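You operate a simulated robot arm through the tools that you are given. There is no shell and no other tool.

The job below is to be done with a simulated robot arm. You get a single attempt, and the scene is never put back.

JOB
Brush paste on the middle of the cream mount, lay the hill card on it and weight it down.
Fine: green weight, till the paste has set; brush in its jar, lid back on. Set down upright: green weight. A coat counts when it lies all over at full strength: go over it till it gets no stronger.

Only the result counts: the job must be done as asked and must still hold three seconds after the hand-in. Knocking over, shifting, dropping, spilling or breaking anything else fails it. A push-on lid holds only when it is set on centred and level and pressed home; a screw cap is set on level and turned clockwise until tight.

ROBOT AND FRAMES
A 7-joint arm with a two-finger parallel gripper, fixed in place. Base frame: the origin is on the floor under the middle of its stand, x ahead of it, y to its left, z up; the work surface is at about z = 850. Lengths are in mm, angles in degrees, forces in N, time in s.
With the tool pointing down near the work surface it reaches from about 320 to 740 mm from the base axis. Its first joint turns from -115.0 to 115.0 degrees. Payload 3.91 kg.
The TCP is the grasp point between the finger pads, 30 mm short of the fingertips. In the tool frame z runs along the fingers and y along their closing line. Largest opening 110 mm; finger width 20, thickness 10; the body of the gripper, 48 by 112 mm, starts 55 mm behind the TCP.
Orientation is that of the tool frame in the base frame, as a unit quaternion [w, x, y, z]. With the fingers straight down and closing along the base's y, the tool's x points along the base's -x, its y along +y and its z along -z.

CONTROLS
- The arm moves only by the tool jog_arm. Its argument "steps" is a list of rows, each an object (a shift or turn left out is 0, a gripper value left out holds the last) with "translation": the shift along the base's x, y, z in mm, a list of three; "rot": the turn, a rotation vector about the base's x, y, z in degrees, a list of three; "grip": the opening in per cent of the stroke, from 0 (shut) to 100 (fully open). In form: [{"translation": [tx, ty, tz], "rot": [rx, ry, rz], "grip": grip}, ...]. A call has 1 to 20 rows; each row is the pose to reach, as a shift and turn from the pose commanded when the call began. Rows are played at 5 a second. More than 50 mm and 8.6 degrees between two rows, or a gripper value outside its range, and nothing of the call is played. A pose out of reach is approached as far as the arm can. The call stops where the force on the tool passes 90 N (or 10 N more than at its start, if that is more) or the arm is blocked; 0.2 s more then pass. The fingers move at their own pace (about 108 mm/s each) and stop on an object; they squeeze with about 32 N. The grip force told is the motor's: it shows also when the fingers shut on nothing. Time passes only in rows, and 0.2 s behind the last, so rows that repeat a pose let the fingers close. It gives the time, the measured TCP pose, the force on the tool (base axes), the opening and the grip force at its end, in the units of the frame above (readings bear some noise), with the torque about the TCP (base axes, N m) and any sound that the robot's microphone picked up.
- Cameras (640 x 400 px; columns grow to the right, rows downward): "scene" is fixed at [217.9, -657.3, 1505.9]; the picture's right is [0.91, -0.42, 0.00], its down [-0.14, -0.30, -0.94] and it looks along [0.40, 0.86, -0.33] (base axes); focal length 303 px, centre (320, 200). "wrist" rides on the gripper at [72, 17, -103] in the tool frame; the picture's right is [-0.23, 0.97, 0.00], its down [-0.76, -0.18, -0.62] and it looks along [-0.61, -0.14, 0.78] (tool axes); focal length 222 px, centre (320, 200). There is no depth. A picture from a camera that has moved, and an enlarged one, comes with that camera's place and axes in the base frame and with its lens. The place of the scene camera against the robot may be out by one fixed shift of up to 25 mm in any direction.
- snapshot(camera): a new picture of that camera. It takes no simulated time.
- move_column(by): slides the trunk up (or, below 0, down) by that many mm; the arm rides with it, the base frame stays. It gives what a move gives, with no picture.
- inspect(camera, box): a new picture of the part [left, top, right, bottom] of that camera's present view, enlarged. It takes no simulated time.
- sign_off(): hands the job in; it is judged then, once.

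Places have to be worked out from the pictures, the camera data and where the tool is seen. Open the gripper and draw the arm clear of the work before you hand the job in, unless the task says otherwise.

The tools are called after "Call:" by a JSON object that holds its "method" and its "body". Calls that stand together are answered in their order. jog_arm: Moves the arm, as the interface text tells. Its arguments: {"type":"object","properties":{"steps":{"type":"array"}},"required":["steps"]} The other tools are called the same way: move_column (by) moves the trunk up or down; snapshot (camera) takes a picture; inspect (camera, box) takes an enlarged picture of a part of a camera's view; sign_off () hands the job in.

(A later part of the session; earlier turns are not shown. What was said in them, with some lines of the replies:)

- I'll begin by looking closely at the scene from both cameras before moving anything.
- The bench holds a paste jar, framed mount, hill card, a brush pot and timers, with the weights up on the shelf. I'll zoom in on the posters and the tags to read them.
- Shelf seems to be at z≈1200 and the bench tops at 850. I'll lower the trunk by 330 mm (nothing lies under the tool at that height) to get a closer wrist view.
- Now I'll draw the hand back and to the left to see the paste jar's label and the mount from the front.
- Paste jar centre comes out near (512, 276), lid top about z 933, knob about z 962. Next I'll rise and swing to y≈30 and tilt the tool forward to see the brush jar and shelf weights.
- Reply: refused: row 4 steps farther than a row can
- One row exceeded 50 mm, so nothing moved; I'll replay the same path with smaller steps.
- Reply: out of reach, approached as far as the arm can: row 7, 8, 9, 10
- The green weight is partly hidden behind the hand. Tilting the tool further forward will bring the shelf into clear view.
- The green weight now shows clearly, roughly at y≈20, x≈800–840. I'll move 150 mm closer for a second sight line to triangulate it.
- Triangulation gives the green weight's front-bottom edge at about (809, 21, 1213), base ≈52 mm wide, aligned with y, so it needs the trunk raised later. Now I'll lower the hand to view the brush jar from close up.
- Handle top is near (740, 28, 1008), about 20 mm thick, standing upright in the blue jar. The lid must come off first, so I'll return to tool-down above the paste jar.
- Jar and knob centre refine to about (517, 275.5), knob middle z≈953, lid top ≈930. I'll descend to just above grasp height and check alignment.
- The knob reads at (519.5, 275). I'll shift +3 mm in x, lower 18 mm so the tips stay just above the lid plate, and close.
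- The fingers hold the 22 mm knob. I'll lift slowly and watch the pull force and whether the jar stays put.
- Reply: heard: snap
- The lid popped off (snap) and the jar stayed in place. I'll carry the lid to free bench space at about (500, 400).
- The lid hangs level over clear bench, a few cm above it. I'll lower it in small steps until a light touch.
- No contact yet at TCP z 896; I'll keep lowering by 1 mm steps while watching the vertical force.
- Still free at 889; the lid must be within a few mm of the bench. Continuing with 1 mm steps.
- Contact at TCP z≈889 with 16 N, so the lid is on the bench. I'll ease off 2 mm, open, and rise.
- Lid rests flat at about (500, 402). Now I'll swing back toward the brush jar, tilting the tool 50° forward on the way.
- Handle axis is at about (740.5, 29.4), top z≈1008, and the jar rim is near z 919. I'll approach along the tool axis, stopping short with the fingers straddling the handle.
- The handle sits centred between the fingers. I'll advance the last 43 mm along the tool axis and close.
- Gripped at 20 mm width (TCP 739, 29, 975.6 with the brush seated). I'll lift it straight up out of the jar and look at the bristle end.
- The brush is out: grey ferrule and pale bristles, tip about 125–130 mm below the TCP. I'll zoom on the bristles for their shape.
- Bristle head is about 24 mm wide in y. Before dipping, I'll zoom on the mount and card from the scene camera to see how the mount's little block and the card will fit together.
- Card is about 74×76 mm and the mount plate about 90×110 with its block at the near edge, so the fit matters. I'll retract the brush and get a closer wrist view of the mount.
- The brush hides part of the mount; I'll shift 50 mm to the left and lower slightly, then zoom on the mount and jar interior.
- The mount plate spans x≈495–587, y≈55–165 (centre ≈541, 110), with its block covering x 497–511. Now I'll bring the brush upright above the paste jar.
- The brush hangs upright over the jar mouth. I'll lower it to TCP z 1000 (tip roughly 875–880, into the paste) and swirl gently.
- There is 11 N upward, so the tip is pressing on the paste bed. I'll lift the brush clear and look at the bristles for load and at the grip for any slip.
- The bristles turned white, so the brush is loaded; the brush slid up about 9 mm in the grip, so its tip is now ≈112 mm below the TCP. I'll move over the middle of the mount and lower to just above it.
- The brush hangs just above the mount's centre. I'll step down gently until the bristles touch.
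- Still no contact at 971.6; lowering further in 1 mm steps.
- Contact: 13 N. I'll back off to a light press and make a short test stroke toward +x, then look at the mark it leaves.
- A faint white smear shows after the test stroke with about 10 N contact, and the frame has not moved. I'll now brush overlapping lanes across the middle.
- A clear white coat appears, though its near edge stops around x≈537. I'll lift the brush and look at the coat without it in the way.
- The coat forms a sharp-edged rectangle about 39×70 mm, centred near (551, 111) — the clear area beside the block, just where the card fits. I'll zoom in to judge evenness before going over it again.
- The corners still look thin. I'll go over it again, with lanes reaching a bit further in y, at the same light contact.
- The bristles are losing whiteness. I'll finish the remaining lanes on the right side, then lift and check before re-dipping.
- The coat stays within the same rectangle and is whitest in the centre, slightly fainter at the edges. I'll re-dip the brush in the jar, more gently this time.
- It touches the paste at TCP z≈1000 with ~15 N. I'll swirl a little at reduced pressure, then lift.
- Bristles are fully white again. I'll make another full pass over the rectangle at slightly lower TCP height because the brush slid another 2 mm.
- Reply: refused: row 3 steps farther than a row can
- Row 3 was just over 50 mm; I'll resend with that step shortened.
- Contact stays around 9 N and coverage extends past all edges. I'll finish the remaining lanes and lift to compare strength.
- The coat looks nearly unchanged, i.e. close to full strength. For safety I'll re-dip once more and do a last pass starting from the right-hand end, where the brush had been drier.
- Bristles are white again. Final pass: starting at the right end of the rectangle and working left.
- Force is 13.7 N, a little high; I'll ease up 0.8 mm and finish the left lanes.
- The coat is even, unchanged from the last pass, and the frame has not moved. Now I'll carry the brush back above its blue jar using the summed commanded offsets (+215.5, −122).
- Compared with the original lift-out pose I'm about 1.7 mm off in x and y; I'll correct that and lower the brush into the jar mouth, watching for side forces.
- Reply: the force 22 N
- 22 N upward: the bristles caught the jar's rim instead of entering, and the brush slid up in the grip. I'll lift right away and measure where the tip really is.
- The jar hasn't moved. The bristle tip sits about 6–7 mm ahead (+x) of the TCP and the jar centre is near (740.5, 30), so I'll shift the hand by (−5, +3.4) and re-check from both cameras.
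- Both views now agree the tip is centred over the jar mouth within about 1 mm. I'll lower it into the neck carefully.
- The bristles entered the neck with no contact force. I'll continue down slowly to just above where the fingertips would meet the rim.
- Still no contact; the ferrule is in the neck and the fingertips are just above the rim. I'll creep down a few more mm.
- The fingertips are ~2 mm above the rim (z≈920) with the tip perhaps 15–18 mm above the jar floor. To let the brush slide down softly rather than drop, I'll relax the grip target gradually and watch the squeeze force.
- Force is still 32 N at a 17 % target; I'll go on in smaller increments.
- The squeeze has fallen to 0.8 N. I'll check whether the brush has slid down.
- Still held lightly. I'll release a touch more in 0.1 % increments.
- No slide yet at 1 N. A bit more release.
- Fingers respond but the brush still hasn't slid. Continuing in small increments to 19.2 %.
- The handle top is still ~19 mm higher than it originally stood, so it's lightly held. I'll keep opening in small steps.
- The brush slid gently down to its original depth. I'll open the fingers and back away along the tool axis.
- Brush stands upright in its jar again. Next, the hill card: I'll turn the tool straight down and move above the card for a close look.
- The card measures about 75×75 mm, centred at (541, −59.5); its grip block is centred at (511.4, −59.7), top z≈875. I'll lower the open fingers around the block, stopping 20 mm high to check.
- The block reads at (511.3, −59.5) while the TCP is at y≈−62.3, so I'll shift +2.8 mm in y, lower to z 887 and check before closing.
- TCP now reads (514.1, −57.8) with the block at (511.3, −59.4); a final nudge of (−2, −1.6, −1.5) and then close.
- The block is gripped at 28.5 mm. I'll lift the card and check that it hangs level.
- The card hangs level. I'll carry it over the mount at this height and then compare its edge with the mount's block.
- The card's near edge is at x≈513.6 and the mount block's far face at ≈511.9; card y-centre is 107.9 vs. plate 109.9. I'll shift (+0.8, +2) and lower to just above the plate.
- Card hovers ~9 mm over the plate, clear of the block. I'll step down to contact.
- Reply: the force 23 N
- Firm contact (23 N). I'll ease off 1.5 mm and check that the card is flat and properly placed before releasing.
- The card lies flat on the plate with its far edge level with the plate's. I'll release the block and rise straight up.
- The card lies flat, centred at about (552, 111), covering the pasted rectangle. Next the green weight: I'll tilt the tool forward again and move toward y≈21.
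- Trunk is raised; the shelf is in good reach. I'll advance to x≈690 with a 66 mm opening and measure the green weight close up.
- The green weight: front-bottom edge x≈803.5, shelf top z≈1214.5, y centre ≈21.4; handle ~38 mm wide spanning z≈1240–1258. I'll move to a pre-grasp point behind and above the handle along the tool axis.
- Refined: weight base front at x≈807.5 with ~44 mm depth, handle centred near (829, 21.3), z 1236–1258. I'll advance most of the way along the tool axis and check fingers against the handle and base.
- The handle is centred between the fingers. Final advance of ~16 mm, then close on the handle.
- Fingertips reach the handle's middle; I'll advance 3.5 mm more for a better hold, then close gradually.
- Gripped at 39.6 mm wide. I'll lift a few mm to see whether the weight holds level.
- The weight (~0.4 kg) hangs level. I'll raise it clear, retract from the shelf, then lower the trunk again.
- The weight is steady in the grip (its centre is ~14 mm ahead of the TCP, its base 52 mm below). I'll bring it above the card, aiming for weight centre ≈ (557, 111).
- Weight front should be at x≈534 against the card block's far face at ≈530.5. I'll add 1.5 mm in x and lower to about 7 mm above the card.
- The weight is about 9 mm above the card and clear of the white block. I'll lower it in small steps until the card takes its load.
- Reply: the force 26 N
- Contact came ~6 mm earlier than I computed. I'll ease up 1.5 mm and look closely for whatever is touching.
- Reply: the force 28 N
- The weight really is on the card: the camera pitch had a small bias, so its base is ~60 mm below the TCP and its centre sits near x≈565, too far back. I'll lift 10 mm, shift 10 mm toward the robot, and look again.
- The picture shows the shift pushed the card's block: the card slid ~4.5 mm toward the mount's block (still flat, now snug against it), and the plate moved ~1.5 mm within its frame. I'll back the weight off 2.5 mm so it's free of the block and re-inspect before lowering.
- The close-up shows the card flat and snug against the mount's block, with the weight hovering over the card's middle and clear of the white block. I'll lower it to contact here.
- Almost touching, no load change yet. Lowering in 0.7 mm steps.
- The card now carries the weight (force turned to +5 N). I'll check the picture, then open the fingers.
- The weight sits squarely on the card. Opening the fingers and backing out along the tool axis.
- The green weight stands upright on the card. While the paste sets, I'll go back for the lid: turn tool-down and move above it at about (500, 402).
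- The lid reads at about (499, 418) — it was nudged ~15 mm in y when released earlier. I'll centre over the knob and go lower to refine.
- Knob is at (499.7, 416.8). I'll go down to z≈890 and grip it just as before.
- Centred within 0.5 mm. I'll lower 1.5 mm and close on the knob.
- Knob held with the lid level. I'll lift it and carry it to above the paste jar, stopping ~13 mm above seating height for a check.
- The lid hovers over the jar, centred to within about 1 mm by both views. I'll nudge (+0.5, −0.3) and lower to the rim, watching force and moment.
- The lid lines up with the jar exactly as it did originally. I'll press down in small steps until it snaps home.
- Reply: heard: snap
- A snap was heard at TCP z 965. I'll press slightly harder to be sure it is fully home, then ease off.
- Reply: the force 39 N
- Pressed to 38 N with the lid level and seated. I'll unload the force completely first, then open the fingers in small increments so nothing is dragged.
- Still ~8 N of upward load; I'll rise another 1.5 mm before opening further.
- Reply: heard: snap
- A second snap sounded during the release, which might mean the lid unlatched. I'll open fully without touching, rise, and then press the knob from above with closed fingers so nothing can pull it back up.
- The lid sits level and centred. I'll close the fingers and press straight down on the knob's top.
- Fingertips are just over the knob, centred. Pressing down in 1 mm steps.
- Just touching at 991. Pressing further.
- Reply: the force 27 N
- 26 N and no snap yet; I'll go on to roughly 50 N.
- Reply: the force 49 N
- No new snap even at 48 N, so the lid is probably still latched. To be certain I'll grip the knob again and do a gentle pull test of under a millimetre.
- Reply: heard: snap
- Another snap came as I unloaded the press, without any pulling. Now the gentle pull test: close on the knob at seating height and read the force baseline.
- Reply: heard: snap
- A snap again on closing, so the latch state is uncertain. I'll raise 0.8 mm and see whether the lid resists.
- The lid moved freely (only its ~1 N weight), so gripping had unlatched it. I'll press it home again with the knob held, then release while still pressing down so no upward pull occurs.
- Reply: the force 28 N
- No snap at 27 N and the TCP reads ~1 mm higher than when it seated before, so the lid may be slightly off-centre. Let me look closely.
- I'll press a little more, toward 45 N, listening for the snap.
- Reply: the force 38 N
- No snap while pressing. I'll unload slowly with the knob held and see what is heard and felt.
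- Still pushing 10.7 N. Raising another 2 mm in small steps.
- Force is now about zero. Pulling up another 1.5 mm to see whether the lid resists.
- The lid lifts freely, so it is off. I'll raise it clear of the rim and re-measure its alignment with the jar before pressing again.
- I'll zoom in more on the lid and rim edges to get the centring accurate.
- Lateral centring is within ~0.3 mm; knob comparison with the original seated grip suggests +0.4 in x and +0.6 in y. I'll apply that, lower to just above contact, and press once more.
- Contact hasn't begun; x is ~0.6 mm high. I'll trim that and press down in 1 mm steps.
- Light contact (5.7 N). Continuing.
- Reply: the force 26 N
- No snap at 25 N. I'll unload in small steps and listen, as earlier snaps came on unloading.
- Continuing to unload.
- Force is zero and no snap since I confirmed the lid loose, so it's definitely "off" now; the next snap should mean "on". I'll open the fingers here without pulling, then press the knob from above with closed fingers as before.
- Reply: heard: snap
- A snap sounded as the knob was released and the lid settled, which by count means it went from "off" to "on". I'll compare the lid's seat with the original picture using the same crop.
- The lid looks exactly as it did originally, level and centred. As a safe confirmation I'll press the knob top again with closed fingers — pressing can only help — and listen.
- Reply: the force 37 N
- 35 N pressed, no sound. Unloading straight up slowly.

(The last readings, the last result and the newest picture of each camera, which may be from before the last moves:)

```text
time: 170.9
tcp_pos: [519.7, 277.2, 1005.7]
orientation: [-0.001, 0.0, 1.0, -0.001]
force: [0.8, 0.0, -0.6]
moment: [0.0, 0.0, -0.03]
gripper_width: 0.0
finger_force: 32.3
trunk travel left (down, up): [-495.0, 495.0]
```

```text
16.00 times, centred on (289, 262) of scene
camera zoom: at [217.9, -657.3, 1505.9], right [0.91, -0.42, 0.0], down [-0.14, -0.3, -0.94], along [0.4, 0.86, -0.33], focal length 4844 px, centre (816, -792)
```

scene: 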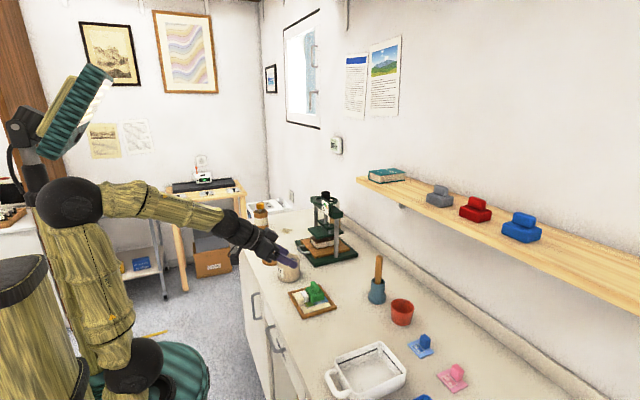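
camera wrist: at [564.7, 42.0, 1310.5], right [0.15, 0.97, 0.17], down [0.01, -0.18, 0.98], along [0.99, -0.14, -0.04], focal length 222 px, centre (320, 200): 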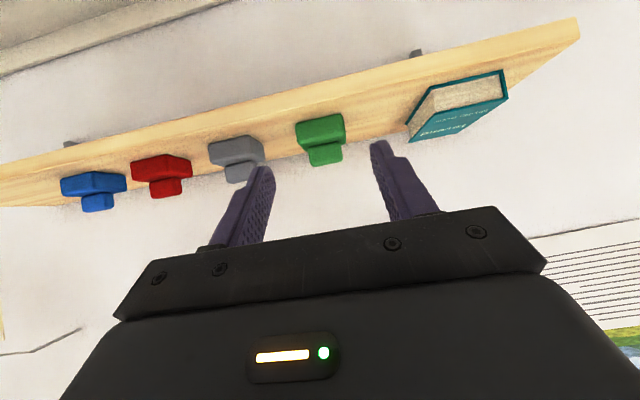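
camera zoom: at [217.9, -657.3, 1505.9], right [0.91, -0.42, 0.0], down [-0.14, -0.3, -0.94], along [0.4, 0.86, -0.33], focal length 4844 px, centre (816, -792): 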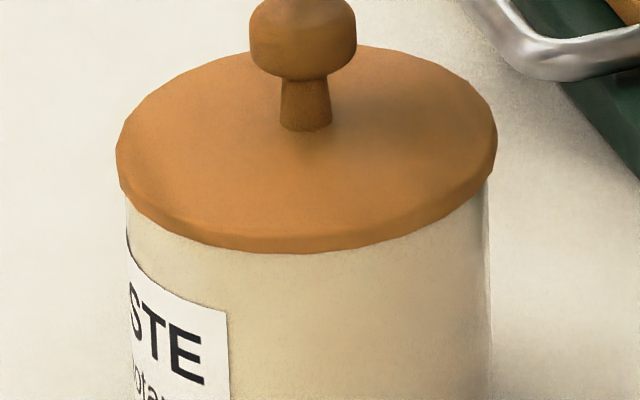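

No change. I'll repeat once at ~50 N, the level that produced a snap before, to be sure.

Call:
{"method": "jog_arm", "body": {"steps": [{"translation": [0.6, -1.5, -8], "grip": 0}, {"translation": [0.6, -1.5, -14], "grip": 0}, {"translation": [0.6, -1.5, -16], "grip": 0}, {"translation": [0.6, -1.5, -18], "grip": 0}, {"translation": [0.6, -1.5, -20], "grip": 0}, {"translation": [0.6, -1.5, -20], "grip": 0}]}}

```text
time: 172.3
tcp_pos: [519.8, 273.5, 991.6]
orientation: [0.004, -0.002, 1.0, 0.003]
force: [9.5, 6.4, 35.8]
moment: [0.26, -0.24, 0.03]
gripper_width: 0.2
finger_force: 32.0
trunk travel left (down, up): [-495.0, 495.0]
```

Still 36 N; adding 2 mm more.

Call:
{"method": "jog_arm", "body": {"steps": [{"translation": [0, 0, -1], "grip": 0}, {"translation": [0, 0, -2], "grip": 0}, {"translation": [0, 0, -2.5], "grip": 0}, {"translation": [0, 0, -2.5], "grip": 0}]}}

```text
time: 173.3
tcp_pos: [520.8, 273.4, 991.4]
orientation: [0.006, 0.0, 1.0, 0.003]
force: [12.1, 6.3, 48.6]
moment: [0.26, -0.3, -0.09]
gripper_width: 0.2
finger_force: 31.7
trunk travel left (down, up): [-495.0, 495.0]
```

48.6 N, no sound. Unloading gradually and listening.

Call:
{"method": "jog_arm", "body": {"steps": [{"translation": [0, 0, 1.5], "grip": 0}, {"translation": [0, 0, 3], "grip": 0}, {"translation": [0, 0, 4.5], "grip": 0}, {"translation": [0, 0, 6], "grip": 0}, {"translation": [0, 0, 8], "grip": 0}, {"translation": [0, 0, 12], "grip": 0}, {"translation": [0, 0, 30], "grip": 0}]}}

Call:
{"method": "inspect", "body": {"camera": "scene", "box": [274, 252, 304, 272]}}

```text
time: 174.9
tcp_pos: [521.1, 274.1, 1014.6]
orientation: [-0.001, -0.001, 1.0, -0.001]
force: [-0.1, 0.1, 0.1]
moment: [-0.01, 0.03, 0.02]
gripper_width: 0.0
finger_force: 32.3
trunk travel left (down, up): [-495.0, 495.0]
```

```text
16.00 times, centred on (289, 262) of scene
camera zoom: at [217.9, -657.3, 1505.9], right [0.91, -0.42, 0.0], down [-0.14, -0.3, -0.94], along [0.4, 0.86, -0.33], focal length 4844 px, centre (816, -792)
```

zoom: 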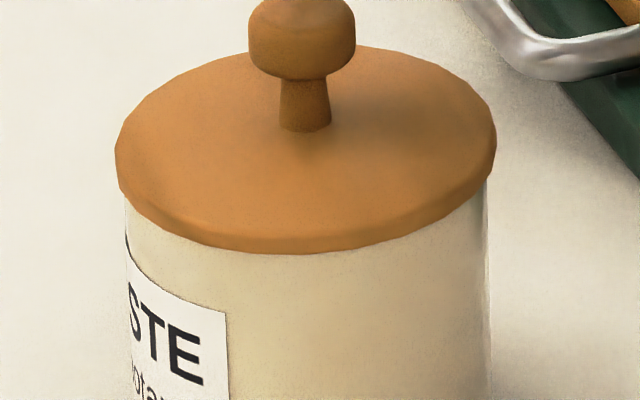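

No sound this time, consistent with the lid now being latched. For a further check I'll compare the same crop as the earlier "loose" state.

Call:
{"method": "inspect", "body": {"camera": "scene", "box": [265, 235, 315, 290]}}

Call:
{"method": "inspect", "body": {"camera": "wrist", "box": [280, 60, 360, 120]}}

```text
7.27 times, centred on (290, 262) of scene
camera zoom: at [217.9, -657.3, 1505.9], right [0.91, -0.42, 0.0], down [-0.14, -0.3, -0.94], along [0.4, 0.86, -0.33], focal length 2202 px, centre (538, -254)
```

zoom: 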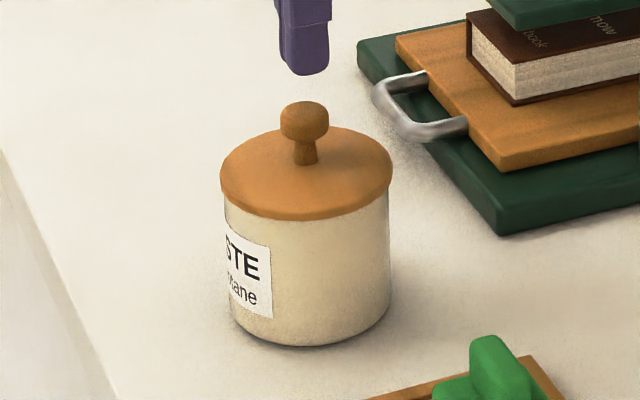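

```text
6.67 times, centred on (320, 90) of wrist
camera zoom: at [448.6, 291.1, 1118.1], right [0.23, 0.97, 0.0], down [0.76, -0.18, 0.62], along [0.6, -0.14, -0.78], focal length 1481 px, centre (320, 933)
```

zoom: 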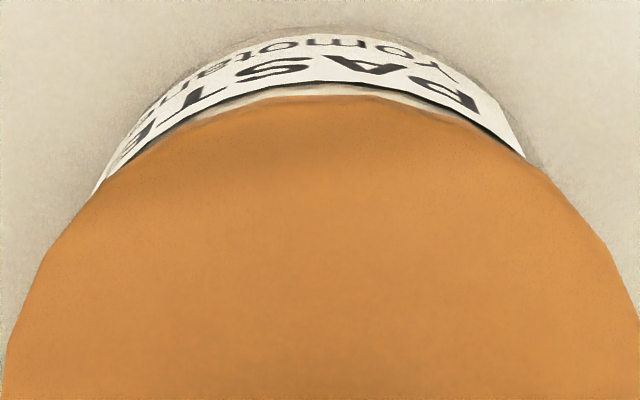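

The lid's height and centring match the original. Now the paste needs time under the weight (placed at t≈130 s). I'll open the gripper, draw the arm up and back, and let time pass.

Call:
{"method": "jog_arm", "body": {"steps": [{"translation": [0, 0, 30], "grip": 60}, {"translation": [-10, 0, 60], "grip": 60}, {"translation": [-30, 0, 90], "grip": 60}, {"translation": [-60, 0, 110], "grip": 60}, {"translation": [-90, -10, 120], "grip": 60}, {"translation": [-90, -10, 120]}, {"translation": [-90, -10, 120]}, {"translation": [-90, -10, 120]}, {"translation": [-90, -10, 120]}, {"translation": [-90, -10, 120]}, {"translation": [-90, -10, 120]}, {"translation": [-90, -10, 120]}, {"translation": [-90, -10, 120]}, {"translation": [-90, -10, 120]}, {"translation": [-90, -10, 120]}, {"translation": [-90, -10, 120]}, {"translation": [-90, -10, 120]}, {"translation": [-90, -10, 120]}, {"translation": [-90, -10, 120]}, {"translation": [-90, -10, 120]}]}}

Call:
{"method": "snapshot", "body": {"camera": "wrist"}}

Call:
{"method": "inspect", "body": {"camera": "scene", "box": [230, 190, 430, 340]}}

```text
time: 179.1
tcp_pos: [430.1, 264.3, 1136.1]
orientation: [0.0, 0.0, 1.0, 0.0]
force: [0.2, 0.7, -0.1]
moment: [0.03, 0.0, -0.01]
gripper_width: 65.7
finger_force: 0.1
trunk travel left (down, up): [-495.0, 495.0]
```

```text
taken
camera wrist: at [358.8, 282.1, 1239.3], right [0.23, 0.97, 0.0], down [0.76, -0.18, 0.62], along [0.61, -0.14, -0.78], focal length 222 px, centre (320, 200)
```

wrist: 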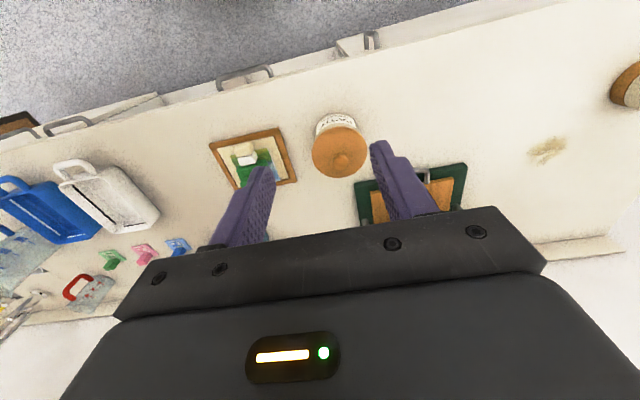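

```text
2.67 times, centred on (330, 265) of scene
camera zoom: at [217.9, -657.3, 1505.9], right [0.91, -0.42, 0.0], down [-0.14, -0.3, -0.94], along [0.4, 0.86, -0.33], focal length 807 px, centre (293, 27)
```

zoom: 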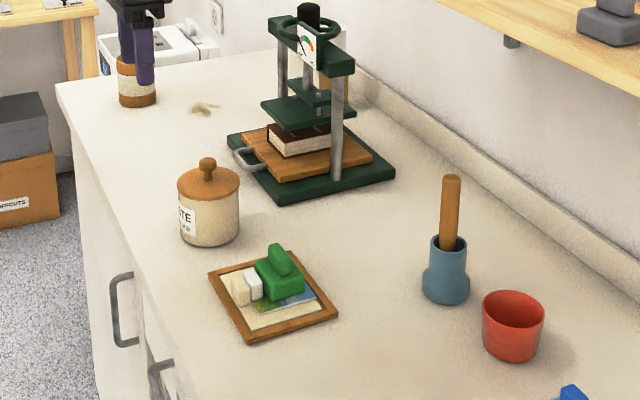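

Everything stands in place. I'll shift right a little while waiting to get a clear overhead look at the card and weight.

Call:
{"method": "jog_arm", "body": {"steps": [{"translation": [0, -35, 0]}, {"translation": [0, -70, 0]}, {"translation": [0, -105, 0]}, {"translation": [0, -140, 0]}, {"translation": [0, -160, 0]}, {"translation": [0, -160, 0]}, {"translation": [0, -160, 0]}, {"translation": [0, -160, 0]}, {"translation": [0, -160, 0]}, {"translation": [0, -160, 0]}, {"translation": [0, -160, 0]}, {"translation": [0, -160, 0]}, {"translation": [0, -160, 0]}, {"translation": [0, -160, 0]}, {"translation": [0, -160, 0]}, {"translation": [0, -160, 0]}, {"translation": [0, -160, 0]}, {"translation": [0, -160, 0]}, {"translation": [0, -160, 0]}, {"translation": [0, -160, 0]}]}}

Call:
{"method": "inspect", "body": {"camera": "wrist", "box": [250, 80, 390, 190]}}

Call:
{"method": "inspect", "body": {"camera": "scene", "box": [285, 270, 340, 325]}}

```text
time: 183.3
tcp_pos: [430.6, 105.3, 1136.3]
orientation: [0.001, -0.001, 1.0, 0.0]
force: [-0.3, 0.3, 0.0]
moment: [0.01, 0.01, 0.01]
gripper_width: 65.8
finger_force: 0.1
trunk travel left (down, up): [-495.0, 495.0]
```

```text
3.64 times, centred on (320, 135) of wrist
camera zoom: at [358.9, 122.1, 1239.9], right [0.23, 0.97, 0.0], down [0.76, -0.18, 0.62], along [0.61, -0.14, -0.78], focal length 808 px, centre (320, 436)
```

zoom: 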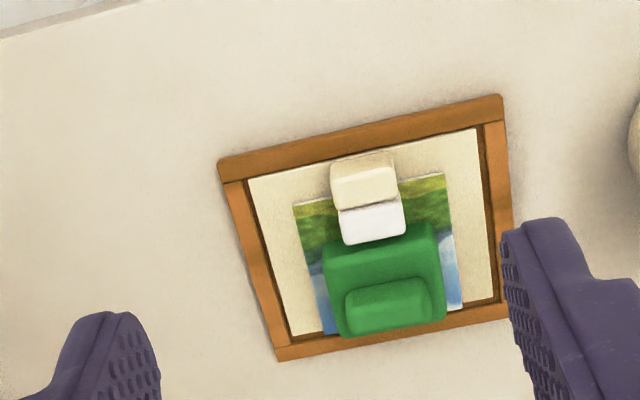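

```text
7.27 times, centred on (312, 298) of scene
camera zoom: at [217.9, -657.3, 1505.9], right [0.91, -0.42, 0.0], down [-0.14, -0.3, -0.94], along [0.4, 0.86, -0.33], focal length 2202 px, centre (374, -509)
```

zoom: 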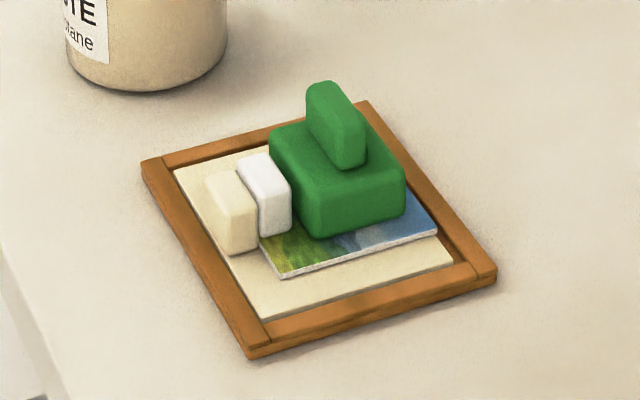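

Card centre ≈ (546, 110) on plate centre ≈ (539, 110.6), weight upright across the card's middle. Now I'll wait for the paste to set.

Call:
{"method": "jog_arm", "body": {"steps": [{"translation": [0, 0, 0]}, {"translation": [0, 0, 0]}, {"translation": [0, 0, 0]}, {"translation": [0, 0, 0]}, {"translation": [0, 0, 0]}, {"translation": [0, 0, 0]}, {"translation": [0, 0, 0]}, {"translation": [0, 0, 0]}, {"translation": [0, 0, 0]}, {"translation": [0, 0, 0]}, {"translation": [0, 0, 0]}, {"translation": [0, 0, 0]}, {"translation": [0, 0, 0]}, {"translation": [0, 0, 0]}, {"translation": [0, 0, 0]}, {"translation": [0, 0, 0]}, {"translation": [0, 0, 0]}, {"translation": [0, 0, 0]}, {"translation": [0, 0, 0]}, {"translation": [0, 0, 0]}]}}

Call:
{"method": "inspect", "body": {"camera": "wrist", "box": [500, 200, 640, 300]}}

Call:
{"method": "snapshot", "body": {"camera": "scene"}}

```text
time: 187.5
tcp_pos: [431.1, 105.4, 1137.5]
orientation: [0.0, -0.001, 1.0, 0.0]
force: [0.4, -0.1, 0.1]
moment: [0.01, 0.01, -0.03]
gripper_width: 66.0
finger_force: 0.1
trunk travel left (down, up): [-495.0, 495.0]
```

```text
4.00 times, centred on (570, 250) of wrist
camera zoom: at [358.9, 122.1, 1239.9], right [0.23, 0.97, 0.0], down [0.76, -0.18, 0.62], along [0.61, -0.14, -0.78], focal length 888 px, centre (-680, 0)
```

zoom: 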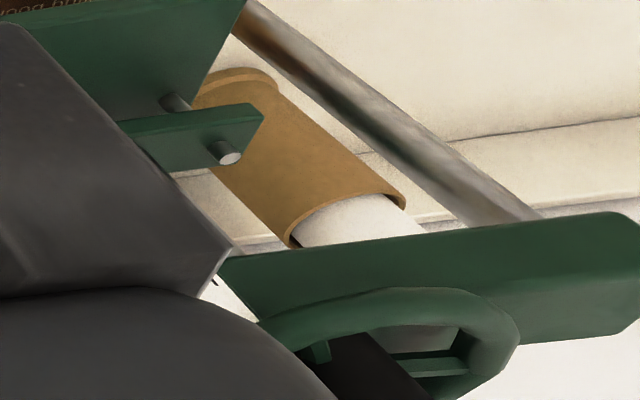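

```text
taken
```

scene: 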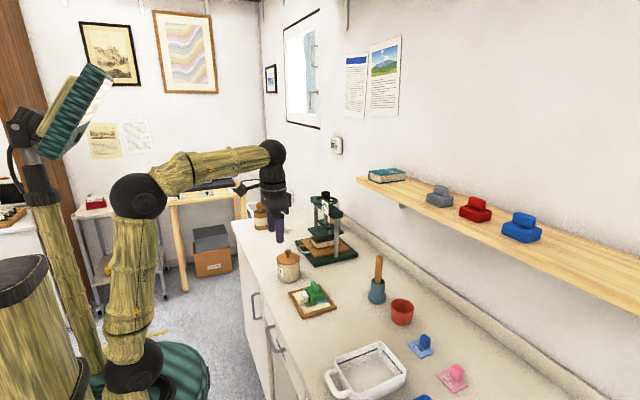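

While waiting, I'll read the coloured tags (25, 40 and the green one) in case they bear on setting time.

Call:
{"method": "snapshot", "body": {"camera": "wrist"}}

Call:
{"method": "inspect", "body": {"camera": "wrist", "box": [160, 180, 280, 260]}}

```text
taken
camera wrist: at [358.9, 122.1, 1239.9], right [0.23, 0.97, 0.0], down [0.76, -0.18, 0.62], along [0.61, -0.14, -0.78], focal length 222 px, centre (320, 200)
```

wrist: 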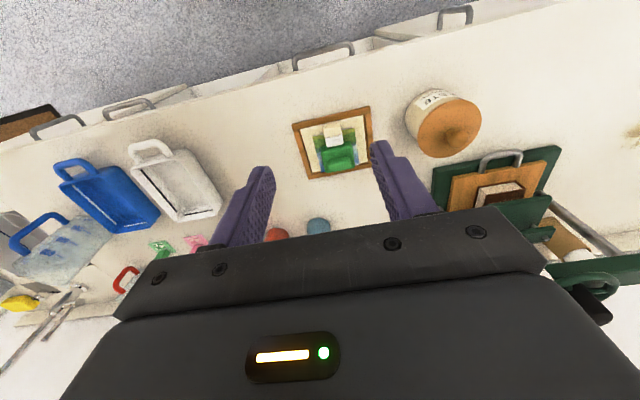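

```text
5.00 times, centred on (220, 220) of wrist
camera zoom: at [358.9, 122.1, 1239.9], right [0.23, 0.97, 0.0], down [0.76, -0.18, 0.62], along [0.61, -0.14, -0.78], focal length 1111 px, centre (820, 100)
```

zoom: 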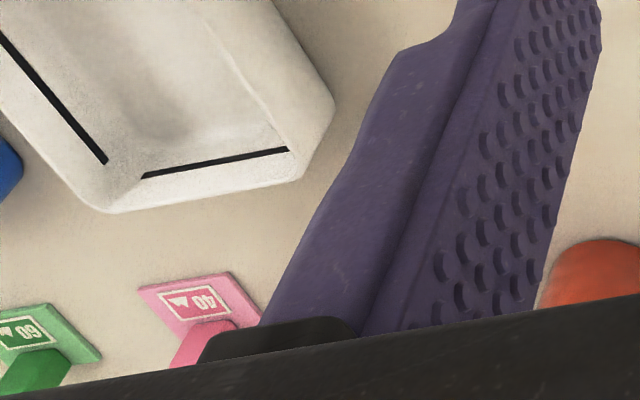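

The tags are just stamp-like cards valued 25, 40 and 60, so no setting time is given; I'll simply allow plenty of time under the weight.

Call:
{"method": "jog_arm", "body": {"steps": [{"translation": [0, 0, 0]}, {"translation": [0, 0, 0]}, {"translation": [0, 0, 0]}, {"translation": [0, 0, 0]}, {"translation": [0, 0, 0]}, {"translation": [0, 0, 0]}, {"translation": [0, 0, 0]}, {"translation": [0, 0, 0]}, {"translation": [0, 0, 0]}, {"translation": [0, 0, 0]}, {"translation": [0, 0, 0]}, {"translation": [0, 0, 0]}, {"translation": [0, 0, 0]}, {"translation": [0, 0, 0]}, {"translation": [0, 0, 0]}, {"translation": [0, 0, 0]}, {"translation": [0, 0, 0]}, {"translation": [0, 0, 0]}, {"translation": [0, 0, 0]}, {"translation": [0, 0, 0]}]}}

Call:
{"method": "jog_arm", "body": {"steps": [{"translation": [0, 0, 0]}, {"translation": [0, 0, 0]}, {"translation": [0, 0, 0]}, {"translation": [0, 0, 0]}, {"translation": [0, 0, 0]}, {"translation": [0, 0, 0]}, {"translation": [0, 0, 0]}, {"translation": [0, 0, 0]}, {"translation": [0, 0, 0]}, {"translation": [0, 0, 0]}, {"translation": [0, 0, 0]}, {"translation": [0, 0, 0]}, {"translation": [0, 0, 0]}, {"translation": [0, 0, 0]}, {"translation": [0, 0, 0]}, {"translation": [0, 0, 0]}, {"translation": [0, 0, 0]}, {"translation": [0, 0, 0]}, {"translation": [0, 0, 0]}, {"translation": [0, 0, 0]}]}}

Call:
{"method": "jog_arm", "body": {"steps": [{"translation": [0, 0, 0]}, {"translation": [0, 0, 0]}, {"translation": [0, 0, 0]}, {"translation": [0, 0, 0]}, {"translation": [0, 0, 0]}, {"translation": [0, 0, 0]}, {"translation": [0, 0, 0]}, {"translation": [0, 0, 0]}, {"translation": [0, 0, 0]}, {"translation": [0, 0, 0]}, {"translation": [0, 0, 0]}, {"translation": [0, 0, 0]}, {"translation": [0, 0, 0]}, {"translation": [0, 0, 0]}, {"translation": [0, 0, 0]}, {"translation": [0, 0, 0]}, {"translation": [0, 0, 0]}, {"translation": [0, 0, 0]}, {"translation": [0, 0, 0]}, {"translation": [0, 0, 0]}]}}

Call:
{"method": "jog_arm", "body": {"steps": [{"translation": [0, 0, 0]}, {"translation": [0, 0, 0]}, {"translation": [0, 0, 0]}, {"translation": [0, 0, 0]}, {"translation": [0, 0, 0]}, {"translation": [0, 0, 0]}, {"translation": [0, 0, 0]}, {"translation": [0, 0, 0]}, {"translation": [0, 0, 0]}, {"translation": [0, 0, 0]}, {"translation": [0, 0, 0]}, {"translation": [0, 0, 0]}, {"translation": [0, 0, 0]}, {"translation": [0, 0, 0]}, {"translation": [0, 0, 0]}, {"translation": [0, 0, 0]}, {"translation": [0, 0, 0]}, {"translation": [0, 0, 0]}, {"translation": [0, 0, 0]}, {"translation": [0, 0, 0]}]}}

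Call:
{"method": "jog_arm", "body": {"steps": [{"translation": [0, 0, 0]}, {"translation": [0, 0, 0]}, {"translation": [0, 0, 0]}, {"translation": [0, 0, 0]}, {"translation": [0, 0, 0]}, {"translation": [0, 0, 0]}, {"translation": [0, 0, 0]}, {"translation": [0, 0, 0]}, {"translation": [0, 0, 0]}, {"translation": [0, 0, 0]}, {"translation": [0, 0, 0]}, {"translation": [0, 0, 0]}, {"translation": [0, 0, 0]}, {"translation": [0, 0, 0]}, {"translation": [0, 0, 0]}, {"translation": [0, 0, 0]}, {"translation": [0, 0, 0]}, {"translation": [0, 0, 0]}, {"translation": [0, 0, 0]}, {"translation": [0, 0, 0]}]}}

Call:
{"method": "jog_arm", "body": {"steps": [{"translation": [0, 0, 0]}, {"translation": [0, 0, 0]}, {"translation": [0, 0, 0]}, {"translation": [0, 0, 0]}, {"translation": [0, 0, 0]}, {"translation": [0, 0, 0]}, {"translation": [0, 0, 0]}, {"translation": [0, 0, 0]}, {"translation": [0, 0, 0]}, {"translation": [0, 0, 0]}, {"translation": [0, 0, 0]}, {"translation": [0, 0, 0]}, {"translation": [0, 0, 0]}, {"translation": [0, 0, 0]}, {"translation": [0, 0, 0]}, {"translation": [0, 0, 0]}, {"translation": [0, 0, 0]}, {"translation": [0, 0, 0]}, {"translation": [0, 0, 0]}, {"translation": [0, 0, 0]}]}}

```text
time: 191.7
tcp_pos: [430.6, 106.6, 1137.1]
orientation: [0.0, -0.001, 1.0, 0.001]
force: [0.4, 0.0, 0.6]
moment: [0.04, -0.01, -0.01]
gripper_width: 65.9
finger_force: 0.1
trunk travel left (down, up): [-495.0, 495.0]
```

```text
time: 195.9
tcp_pos: [431.5, 105.2, 1136.3]
orientation: [0.0, 0.0, 1.0, 0.0]
force: [-0.6, 0.2, 0.6]
moment: [0.01, 0.03, -0.03]
gripper_width: 66.1
finger_force: 0.1
trunk travel left (down, up): [-495.0, 495.0]
```

```text
time: 200.1
tcp_pos: [430.1, 105.3, 1137.5]
orientation: [0.0, -0.001, 1.0, 0.0]
force: [-0.1, -1.0, -0.1]
moment: [-0.03, -0.01, 0.0]
gripper_width: 65.9
finger_force: 0.0
trunk travel left (down, up): [-495.0, 495.0]
```

```text
time: 204.3
tcp_pos: [430.6, 105.6, 1136.8]
orientation: [-0.001, 0.0, 1.0, 0.001]
force: [-0.1, -0.3, 0.6]
moment: [-0.03, -0.01, 0.01]
gripper_width: 65.9
finger_force: 0.1
trunk travel left (down, up): [-495.0, 495.0]
```

```text
time: 208.5
tcp_pos: [430.8, 105.6, 1137.1]
orientation: [-0.001, -0.001, 1.0, 0.0]
force: [0.7, 0.2, 0.1]
moment: [0.01, 0.0, -0.01]
gripper_width: 66.1
finger_force: 0.0
trunk travel left (down, up): [-495.0, 495.0]
```

```text
time: 212.7
tcp_pos: [430.5, 105.2, 1137.2]
orientation: [0.0, 0.0, 1.0, 0.0]
force: [-0.3, 0.3, -0.5]
moment: [-0.02, -0.01, 0.02]
gripper_width: 65.7
finger_force: 0.1
trunk travel left (down, up): [-495.0, 495.0]
```

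All steady. I'll keep waiting to make sure the paste sets well before handing in.

Call:
{"method": "jog_arm", "body": {"steps": [{"translation": [0, 0, 0]}, {"translation": [0, 0, 0]}, {"translation": [0, 0, 0]}, {"translation": [0, 0, 0]}, {"translation": [0, 0, 0]}, {"translation": [0, 0, 0]}, {"translation": [0, 0, 0]}, {"translation": [0, 0, 0]}, {"translation": [0, 0, 0]}, {"translation": [0, 0, 0]}, {"translation": [0, 0, 0]}, {"translation": [0, 0, 0]}, {"translation": [0, 0, 0]}, {"translation": [0, 0, 0]}, {"translation": [0, 0, 0]}, {"translation": [0, 0, 0]}, {"translation": [0, 0, 0]}, {"translation": [0, 0, 0]}, {"translation": [0, 0, 0]}, {"translation": [0, 0, 0]}]}}

Call:
{"method": "jog_arm", "body": {"steps": [{"translation": [0, 0, 0]}, {"translation": [0, 0, 0]}, {"translation": [0, 0, 0]}, {"translation": [0, 0, 0]}, {"translation": [0, 0, 0]}, {"translation": [0, 0, 0]}, {"translation": [0, 0, 0]}, {"translation": [0, 0, 0]}, {"translation": [0, 0, 0]}, {"translation": [0, 0, 0]}, {"translation": [0, 0, 0]}, {"translation": [0, 0, 0]}, {"translation": [0, 0, 0]}, {"translation": [0, 0, 0]}, {"translation": [0, 0, 0]}, {"translation": [0, 0, 0]}, {"translation": [0, 0, 0]}, {"translation": [0, 0, 0]}, {"translation": [0, 0, 0]}, {"translation": [0, 0, 0]}]}}

Call:
{"method": "jog_arm", "body": {"steps": [{"translation": [0, 0, 0]}, {"translation": [0, 0, 0]}, {"translation": [0, 0, 0]}, {"translation": [0, 0, 0]}, {"translation": [0, 0, 0]}, {"translation": [0, 0, 0]}, {"translation": [0, 0, 0]}, {"translation": [0, 0, 0]}, {"translation": [0, 0, 0]}, {"translation": [0, 0, 0]}, {"translation": [0, 0, 0]}, {"translation": [0, 0, 0]}, {"translation": [0, 0, 0]}, {"translation": [0, 0, 0]}, {"translation": [0, 0, 0]}, {"translation": [0, 0, 0]}, {"translation": [0, 0, 0]}, {"translation": [0, 0, 0]}, {"translation": [0, 0, 0]}, {"translation": [0, 0, 0]}]}}

Call:
{"method": "jog_arm", "body": {"steps": [{"translation": [0, 0, 0]}, {"translation": [0, 0, 0]}, {"translation": [0, 0, 0]}, {"translation": [0, 0, 0]}, {"translation": [0, 0, 0]}, {"translation": [0, 0, 0]}, {"translation": [0, 0, 0]}, {"translation": [0, 0, 0]}, {"translation": [0, 0, 0]}, {"translation": [0, 0, 0]}, {"translation": [0, 0, 0]}, {"translation": [0, 0, 0]}, {"translation": [0, 0, 0]}, {"translation": [0, 0, 0]}, {"translation": [0, 0, 0]}, {"translation": [0, 0, 0]}, {"translation": [0, 0, 0]}, {"translation": [0, 0, 0]}, {"translation": [0, 0, 0]}, {"translation": [0, 0, 0]}]}}

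Call:
{"method": "jog_arm", "body": {"steps": [{"translation": [0, 0, 0]}, {"translation": [0, 0, 0]}, {"translation": [0, 0, 0]}, {"translation": [0, 0, 0]}, {"translation": [0, 0, 0]}, {"translation": [0, 0, 0]}, {"translation": [0, 0, 0]}, {"translation": [0, 0, 0]}, {"translation": [0, 0, 0]}, {"translation": [0, 0, 0]}, {"translation": [0, 0, 0]}, {"translation": [0, 0, 0]}, {"translation": [0, 0, 0]}, {"translation": [0, 0, 0]}, {"translation": [0, 0, 0]}, {"translation": [0, 0, 0]}, {"translation": [0, 0, 0]}, {"translation": [0, 0, 0]}, {"translation": [0, 0, 0]}, {"translation": [0, 0, 0]}]}}

Call:
{"method": "jog_arm", "body": {"steps": [{"translation": [0, 0, 0]}, {"translation": [0, 0, 0]}, {"translation": [0, 0, 0]}, {"translation": [0, 0, 0]}, {"translation": [0, 0, 0]}, {"translation": [0, 0, 0]}, {"translation": [0, 0, 0]}, {"translation": [0, 0, 0]}, {"translation": [0, 0, 0]}, {"translation": [0, 0, 0]}, {"translation": [0, 0, 0]}, {"translation": [0, 0, 0]}, {"translation": [0, 0, 0]}, {"translation": [0, 0, 0]}, {"translation": [0, 0, 0]}, {"translation": [0, 0, 0]}, {"translation": [0, 0, 0]}, {"translation": [0, 0, 0]}, {"translation": [0, 0, 0]}, {"translation": [0, 0, 0]}]}}

Call:
{"method": "jog_arm", "body": {"steps": [{"translation": [0, 0, 0]}, {"translation": [0, 0, 0]}, {"translation": [0, 0, 0]}, {"translation": [0, 0, 0]}, {"translation": [0, 0, 0]}, {"translation": [0, 0, 0]}, {"translation": [0, 0, 0]}, {"translation": [0, 0, 0]}, {"translation": [0, 0, 0]}, {"translation": [0, 0, 0]}, {"translation": [0, 0, 0]}, {"translation": [0, 0, 0]}, {"translation": [0, 0, 0]}, {"translation": [0, 0, 0]}, {"translation": [0, 0, 0]}, {"translation": [0, 0, 0]}, {"translation": [0, 0, 0]}, {"translation": [0, 0, 0]}, {"translation": [0, 0, 0]}, {"translation": [0, 0, 0]}]}}

Call:
{"method": "jog_arm", "body": {"steps": [{"translation": [0, 0, 0]}, {"translation": [0, 0, 0]}, {"translation": [0, 0, 0]}, {"translation": [0, 0, 0]}, {"translation": [0, 0, 0]}, {"translation": [0, 0, 0]}, {"translation": [0, 0, 0]}, {"translation": [0, 0, 0]}, {"translation": [0, 0, 0]}, {"translation": [0, 0, 0]}, {"translation": [0, 0, 0]}, {"translation": [0, 0, 0]}, {"translation": [0, 0, 0]}, {"translation": [0, 0, 0]}, {"translation": [0, 0, 0]}, {"translation": [0, 0, 0]}, {"translation": [0, 0, 0]}, {"translation": [0, 0, 0]}, {"translation": [0, 0, 0]}, {"translation": [0, 0, 0]}]}}

Call:
{"method": "inspect", "body": {"camera": "scene", "box": [230, 190, 430, 340]}}

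Call:
{"method": "inspect", "body": {"camera": "wrist", "box": [250, 80, 390, 190]}}

```text
time: 216.9
tcp_pos: [431.2, 105.2, 1136.5]
orientation: [0.0, -0.001, 1.0, 0.0]
force: [-0.4, -0.8, 0.0]
moment: [-0.01, 0.0, -0.02]
gripper_width: 65.9
finger_force: 0.2
trunk travel left (down, up): [-495.0, 495.0]
```

```text
time: 221.1
tcp_pos: [430.8, 105.4, 1136.7]
orientation: [0.0, -0.001, 1.0, 0.0]
force: [-0.2, 0.1, 0.2]
moment: [0.0, 0.0, -0.03]
gripper_width: 66.1
finger_force: 0.0
trunk travel left (down, up): [-495.0, 495.0]
```

```text
time: 225.3
tcp_pos: [431.5, 105.3, 1136.4]
orientation: [0.001, -0.001, 1.0, -0.001]
force: [-0.2, -0.3, 0.3]
moment: [0.0, 0.0, -0.01]
gripper_width: 66.3
finger_force: 0.0
trunk travel left (down, up): [-495.0, 495.0]
```

```text
time: 229.5
tcp_pos: [430.8, 105.1, 1137.9]
orientation: [0.0, -0.002, 1.0, -0.001]
force: [-0.5, 0.2, -0.9]
moment: [0.02, -0.01, -0.02]
gripper_width: 65.9
finger_force: 0.2
trunk travel left (down, up): [-495.0, 495.0]
```

```text
time: 233.7
tcp_pos: [431.1, 105.0, 1137.6]
orientation: [0.0, -0.001, 1.0, 0.0]
force: [0.0, -0.5, -0.2]
moment: [0.0, 0.01, -0.01]
gripper_width: 65.7
finger_force: 0.1
trunk travel left (down, up): [-495.0, 495.0]
```

```text
time: 237.9
tcp_pos: [431.0, 105.4, 1137.9]
orientation: [0.0, 0.0, 1.0, 0.0]
force: [0.1, 0.8, 0.1]
moment: [0.04, 0.0, 0.03]
gripper_width: 65.9
finger_force: 0.1
trunk travel left (down, up): [-495.0, 495.0]
```

```text
time: 242.1
tcp_pos: [432.3, 104.2, 1137.2]
orientation: [0.0, 0.0, 1.0, 0.0]
force: [1.0, 0.6, 0.2]
moment: [0.05, 0.04, -0.03]
gripper_width: 65.8
finger_force: 0.0
trunk travel left (down, up): [-495.0, 495.0]
```

```text
time: 246.3
tcp_pos: [430.0, 106.1, 1137.4]
orientation: [-0.001, -0.001, 1.0, 0.0]
force: [0.1, -0.5, -0.5]
moment: [-0.01, 0.0, -0.01]
gripper_width: 66.2
finger_force: 0.1
trunk travel left (down, up): [-495.0, 495.0]
```

```text
2.67 times, centred on (330, 265) of scene
camera zoom: at [217.9, -657.3, 1505.9], right [0.91, -0.42, 0.0], down [-0.14, -0.3, -0.94], along [0.4, 0.86, -0.33], focal length 807 px, centre (293, 27)
```

zoom: 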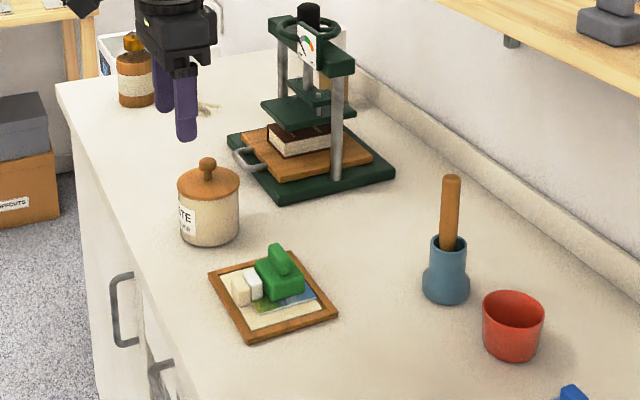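

```text
3.64 times, centred on (320, 135) of wrist
camera zoom: at [358.9, 122.1, 1239.9], right [0.23, 0.97, 0.0], down [0.76, -0.18, 0.62], along [0.61, -0.14, -0.78], focal length 808 px, centre (320, 436)
```

zoom: 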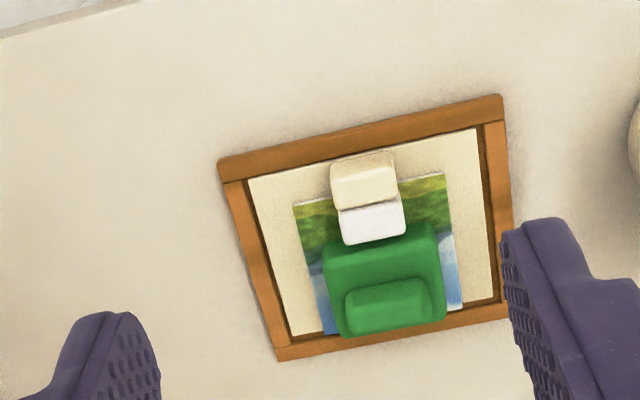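

Unchanged after 116 s under the weight. One more stretch of waiting with the gripper fully open and the arm drawn further back, then I'll hand in.

Call:
{"method": "jog_arm", "body": {"steps": [{"translation": [-10, 0, 30], "grip": 100}, {"translation": [-30, 0, 60], "grip": 100}, {"translation": [-50, 0, 80], "grip": 100}, {"translation": [-50, 0, 80]}, {"translation": [-50, 0, 80]}, {"translation": [-50, 0, 80]}, {"translation": [-50, 0, 80]}, {"translation": [-50, 0, 80]}, {"translation": [-50, 0, 80]}, {"translation": [-50, 0, 80]}, {"translation": [-50, 0, 80]}, {"translation": [-50, 0, 80]}, {"translation": [-50, 0, 80]}, {"translation": [-50, 0, 80]}, {"translation": [-50, 0, 80]}, {"translation": [-50, 0, 80]}, {"translation": [-50, 0, 80]}, {"translation": [-50, 0, 80]}, {"translation": [-50, 0, 80]}, {"translation": [-50, 0, 80]}]}}

Call:
{"method": "jog_arm", "body": {"steps": [{"translation": [0, 0, 0]}, {"translation": [0, 0, 0]}, {"translation": [0, 0, 0]}, {"translation": [0, 0, 0]}, {"translation": [0, 0, 0]}, {"translation": [0, 0, 0]}, {"translation": [0, 0, 0]}, {"translation": [0, 0, 0]}, {"translation": [0, 0, 0]}, {"translation": [0, 0, 0]}, {"translation": [0, 0, 0]}, {"translation": [0, 0, 0]}, {"translation": [0, 0, 0]}, {"translation": [0, 0, 0]}, {"translation": [0, 0, 0]}, {"translation": [0, 0, 0]}, {"translation": [0, 0, 0]}, {"translation": [0, 0, 0]}, {"translation": [0, 0, 0]}, {"translation": [0, 0, 0]}]}}

Call:
{"method": "jog_arm", "body": {"steps": [{"translation": [0, 0, 0]}, {"translation": [0, 0, 0]}, {"translation": [0, 0, 0]}, {"translation": [0, 0, 0]}, {"translation": [0, 0, 0]}, {"translation": [0, 0, 0]}, {"translation": [0, 0, 0]}, {"translation": [0, 0, 0]}, {"translation": [0, 0, 0]}, {"translation": [0, 0, 0]}, {"translation": [0, 0, 0]}, {"translation": [0, 0, 0]}, {"translation": [0, 0, 0]}, {"translation": [0, 0, 0]}, {"translation": [0, 0, 0]}, {"translation": [0, 0, 0]}, {"translation": [0, 0, 0]}, {"translation": [0, 0, 0]}, {"translation": [0, 0, 0]}, {"translation": [0, 0, 0]}]}}

Call:
{"method": "jog_arm", "body": {"steps": [{"translation": [0, 0, 0]}, {"translation": [0, 0, 0]}, {"translation": [0, 0, 0]}, {"translation": [0, 0, 0]}, {"translation": [0, 0, 0]}, {"translation": [0, 0, 0]}, {"translation": [0, 0, 0]}, {"translation": [0, 0, 0]}, {"translation": [0, 0, 0]}, {"translation": [0, 0, 0]}, {"translation": [0, 0, 0]}, {"translation": [0, 0, 0]}, {"translation": [0, 0, 0]}, {"translation": [0, 0, 0]}, {"translation": [0, 0, 0]}, {"translation": [0, 0, 0]}, {"translation": [0, 0, 0]}, {"translation": [0, 0, 0]}, {"translation": [0, 0, 0]}, {"translation": [0, 0, 0]}]}}

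Call:
{"method": "jog_arm", "body": {"steps": [{"translation": [0, 0, 0]}, {"translation": [0, 0, 0]}, {"translation": [0, 0, 0]}, {"translation": [0, 0, 0]}, {"translation": [0, 0, 0]}, {"translation": [0, 0, 0]}, {"translation": [0, 0, 0]}, {"translation": [0, 0, 0]}, {"translation": [0, 0, 0]}, {"translation": [0, 0, 0]}, {"translation": [0, 0, 0]}, {"translation": [0, 0, 0]}, {"translation": [0, 0, 0]}, {"translation": [0, 0, 0]}, {"translation": [0, 0, 0]}, {"translation": [0, 0, 0]}, {"translation": [0, 0, 0]}, {"translation": [0, 0, 0]}, {"translation": [0, 0, 0]}, {"translation": [0, 0, 0]}]}}

Call:
{"method": "jog_arm", "body": {"steps": [{"translation": [0, 0, 0]}, {"translation": [0, 0, 0]}, {"translation": [0, 0, 0]}, {"translation": [0, 0, 0]}, {"translation": [0, 0, 0]}, {"translation": [0, 0, 0]}, {"translation": [0, 0, 0]}, {"translation": [0, 0, 0]}, {"translation": [0, 0, 0]}, {"translation": [0, 0, 0]}, {"translation": [0, 0, 0]}, {"translation": [0, 0, 0]}, {"translation": [0, 0, 0]}, {"translation": [0, 0, 0]}, {"translation": [0, 0, 0]}, {"translation": [0, 0, 0]}, {"translation": [0, 0, 0]}, {"translation": [0, 0, 0]}, {"translation": [0, 0, 0]}, {"translation": [0, 0, 0]}]}}

Call:
{"method": "jog_arm", "body": {"steps": [{"translation": [0, 0, 0]}, {"translation": [0, 0, 0]}, {"translation": [0, 0, 0]}, {"translation": [0, 0, 0]}, {"translation": [0, 0, 0]}, {"translation": [0, 0, 0]}, {"translation": [0, 0, 0]}, {"translation": [0, 0, 0]}, {"translation": [0, 0, 0]}, {"translation": [0, 0, 0]}, {"translation": [0, 0, 0]}, {"translation": [0, 0, 0]}, {"translation": [0, 0, 0]}, {"translation": [0, 0, 0]}, {"translation": [0, 0, 0]}, {"translation": [0, 0, 0]}, {"translation": [0, 0, 0]}, {"translation": [0, 0, 0]}, {"translation": [0, 0, 0]}, {"translation": [0, 0, 0]}]}}

Call:
{"method": "jog_arm", "body": {"steps": [{"translation": [0, 0, 0]}, {"translation": [0, 0, 0]}, {"translation": [0, 0, 0]}, {"translation": [0, 0, 0]}, {"translation": [0, 0, 0]}, {"translation": [0, 0, 0]}, {"translation": [0, 0, 0]}, {"translation": [0, 0, 0]}, {"translation": [0, 0, 0]}, {"translation": [0, 0, 0]}, {"translation": [0, 0, 0]}, {"translation": [0, 0, 0]}, {"translation": [0, 0, 0]}, {"translation": [0, 0, 0]}, {"translation": [0, 0, 0]}, {"translation": [0, 0, 0]}, {"translation": [0, 0, 0]}, {"translation": [0, 0, 0]}, {"translation": [0, 0, 0]}, {"translation": [0, 0, 0]}]}}

Call:
{"method": "snapshot", "body": {"camera": "scene"}}

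Call:
{"method": "inspect", "body": {"camera": "scene", "box": [265, 235, 345, 325]}}

```text
time: 250.5
tcp_pos: [380.8, 103.6, 1215.1]
orientation: [0.0, 0.0, 1.0, 0.0]
force: [0.6, -0.5, -1.0]
moment: [0.01, -0.01, 0.02]
gripper_width: 110.0
finger_force: 0.1
trunk travel left (down, up): [-495.0, 495.0]
```

```text
time: 254.7
tcp_pos: [381.1, 102.4, 1216.5]
orientation: [0.0, -0.001, 1.0, 0.0]
force: [-0.4, 0.0, 0.9]
moment: [0.0, -0.03, 0.02]
gripper_width: 109.9
finger_force: 0.0
trunk travel left (down, up): [-495.0, 495.0]
```

```text
time: 258.9
tcp_pos: [381.2, 104.0, 1214.7]
orientation: [0.0, -0.002, 1.0, 0.001]
force: [-0.1, 0.6, -0.3]
moment: [-0.03, -0.03, -0.02]
gripper_width: 110.2
finger_force: 0.0
trunk travel left (down, up): [-495.0, 495.0]
```

```text
time: 263.1
tcp_pos: [382.1, 105.1, 1215.3]
orientation: [0.0, -0.001, 1.0, 0.0]
force: [-0.7, 0.2, 0.0]
moment: [0.02, -0.01, -0.01]
gripper_width: 109.9
finger_force: 0.1
trunk travel left (down, up): [-495.0, 495.0]
```

```text
time: 267.3
tcp_pos: [383.0, 103.1, 1215.9]
orientation: [0.0, -0.001, 1.0, 0.0]
force: [-0.3, 0.8, -0.3]
moment: [0.0, 0.01, -0.02]
gripper_width: 110.1
finger_force: 0.1
trunk travel left (down, up): [-495.0, 495.0]
```

```text
time: 271.5
tcp_pos: [382.3, 104.5, 1216.0]
orientation: [0.0, -0.001, 1.0, -0.001]
force: [0.4, -0.7, 0.0]
moment: [-0.01, -0.01, 0.0]
gripper_width: 109.9
finger_force: 0.1
trunk travel left (down, up): [-495.0, 495.0]
```

```text
time: 275.7
tcp_pos: [382.9, 105.5, 1215.6]
orientation: [0.0, -0.001, 1.0, 0.0]
force: [-0.8, -0.6, -0.1]
moment: [0.02, -0.01, 0.0]
gripper_width: 110.0
finger_force: 0.0
trunk travel left (down, up): [-495.0, 495.0]
```

```text
time: 279.9
tcp_pos: [382.5, 104.2, 1215.8]
orientation: [0.0, -0.001, 1.0, 0.001]
force: [0.6, 0.3, -0.6]
moment: [0.01, 0.01, 0.01]
gripper_width: 109.9
finger_force: 0.0
trunk travel left (down, up): [-495.0, 495.0]
```

```text
taken
```

scene: 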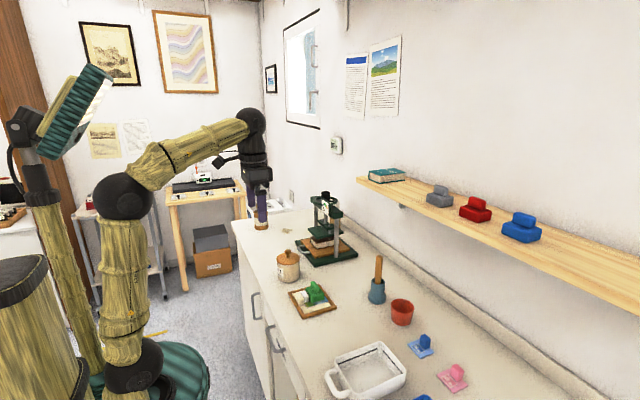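

```text
4.44 times, centred on (305, 280) of scene
camera zoom: at [217.9, -657.3, 1505.9], right [0.91, -0.42, 0.0], down [-0.14, -0.3, -0.94], along [0.4, 0.86, -0.33], focal length 1346 px, centre (387, -156)
```

zoom: 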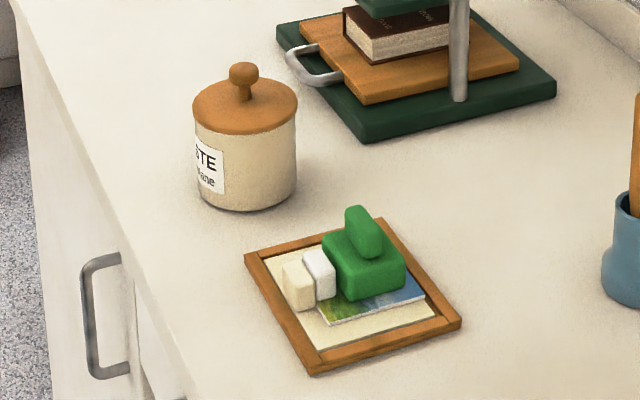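

After 150 s under the upright green weight, everything is in place and steady. The brush stands in its jar, the lid sits level on the paste jar, and the arm is clear with the gripper open, so I'm handing in.

Call:
{"method": "sign_off", "body": {}}

```text
The job is handed in.
```

I handed the job in. The card is pasted and weighted and everything is put away, but two points are uncertain: the lid latch and the paste setting time.

- **Paste:** I brushed the pasted area on the cream mount over several passes, re-dipping twice, until it got no whiter.
- **Card:** The hill card lies flat over the pasted area, about 7 mm off the mount's centre because the mount's own block blocks an exact fit. While I was placing the weight, the card slid about 4.5 mm and the mount about 2 mm inside its frame. Nothing tipped or came loose.
- **Weight:** The green weight stands upright on the card. I left it there for 150 seconds before handing in. No setting time is shown anywhere, so that wait was my judgement. I did not take the weight off afterwards.
- **Brush:** It is back in the blue jar, upright and at its original depth. The first try at returning it caught the rim, but the jar did not move.
- **Lid:** It sits centred and level on the paste jar, at the same height as at the start. It came loose twice while I was releasing or re-gripping it, so I reseated it. The last snap I heard should mean it is latched. Two firm presses (up to 49 N) after that produced no further sound. I did not test it by pulling, because that could have loosened it again.
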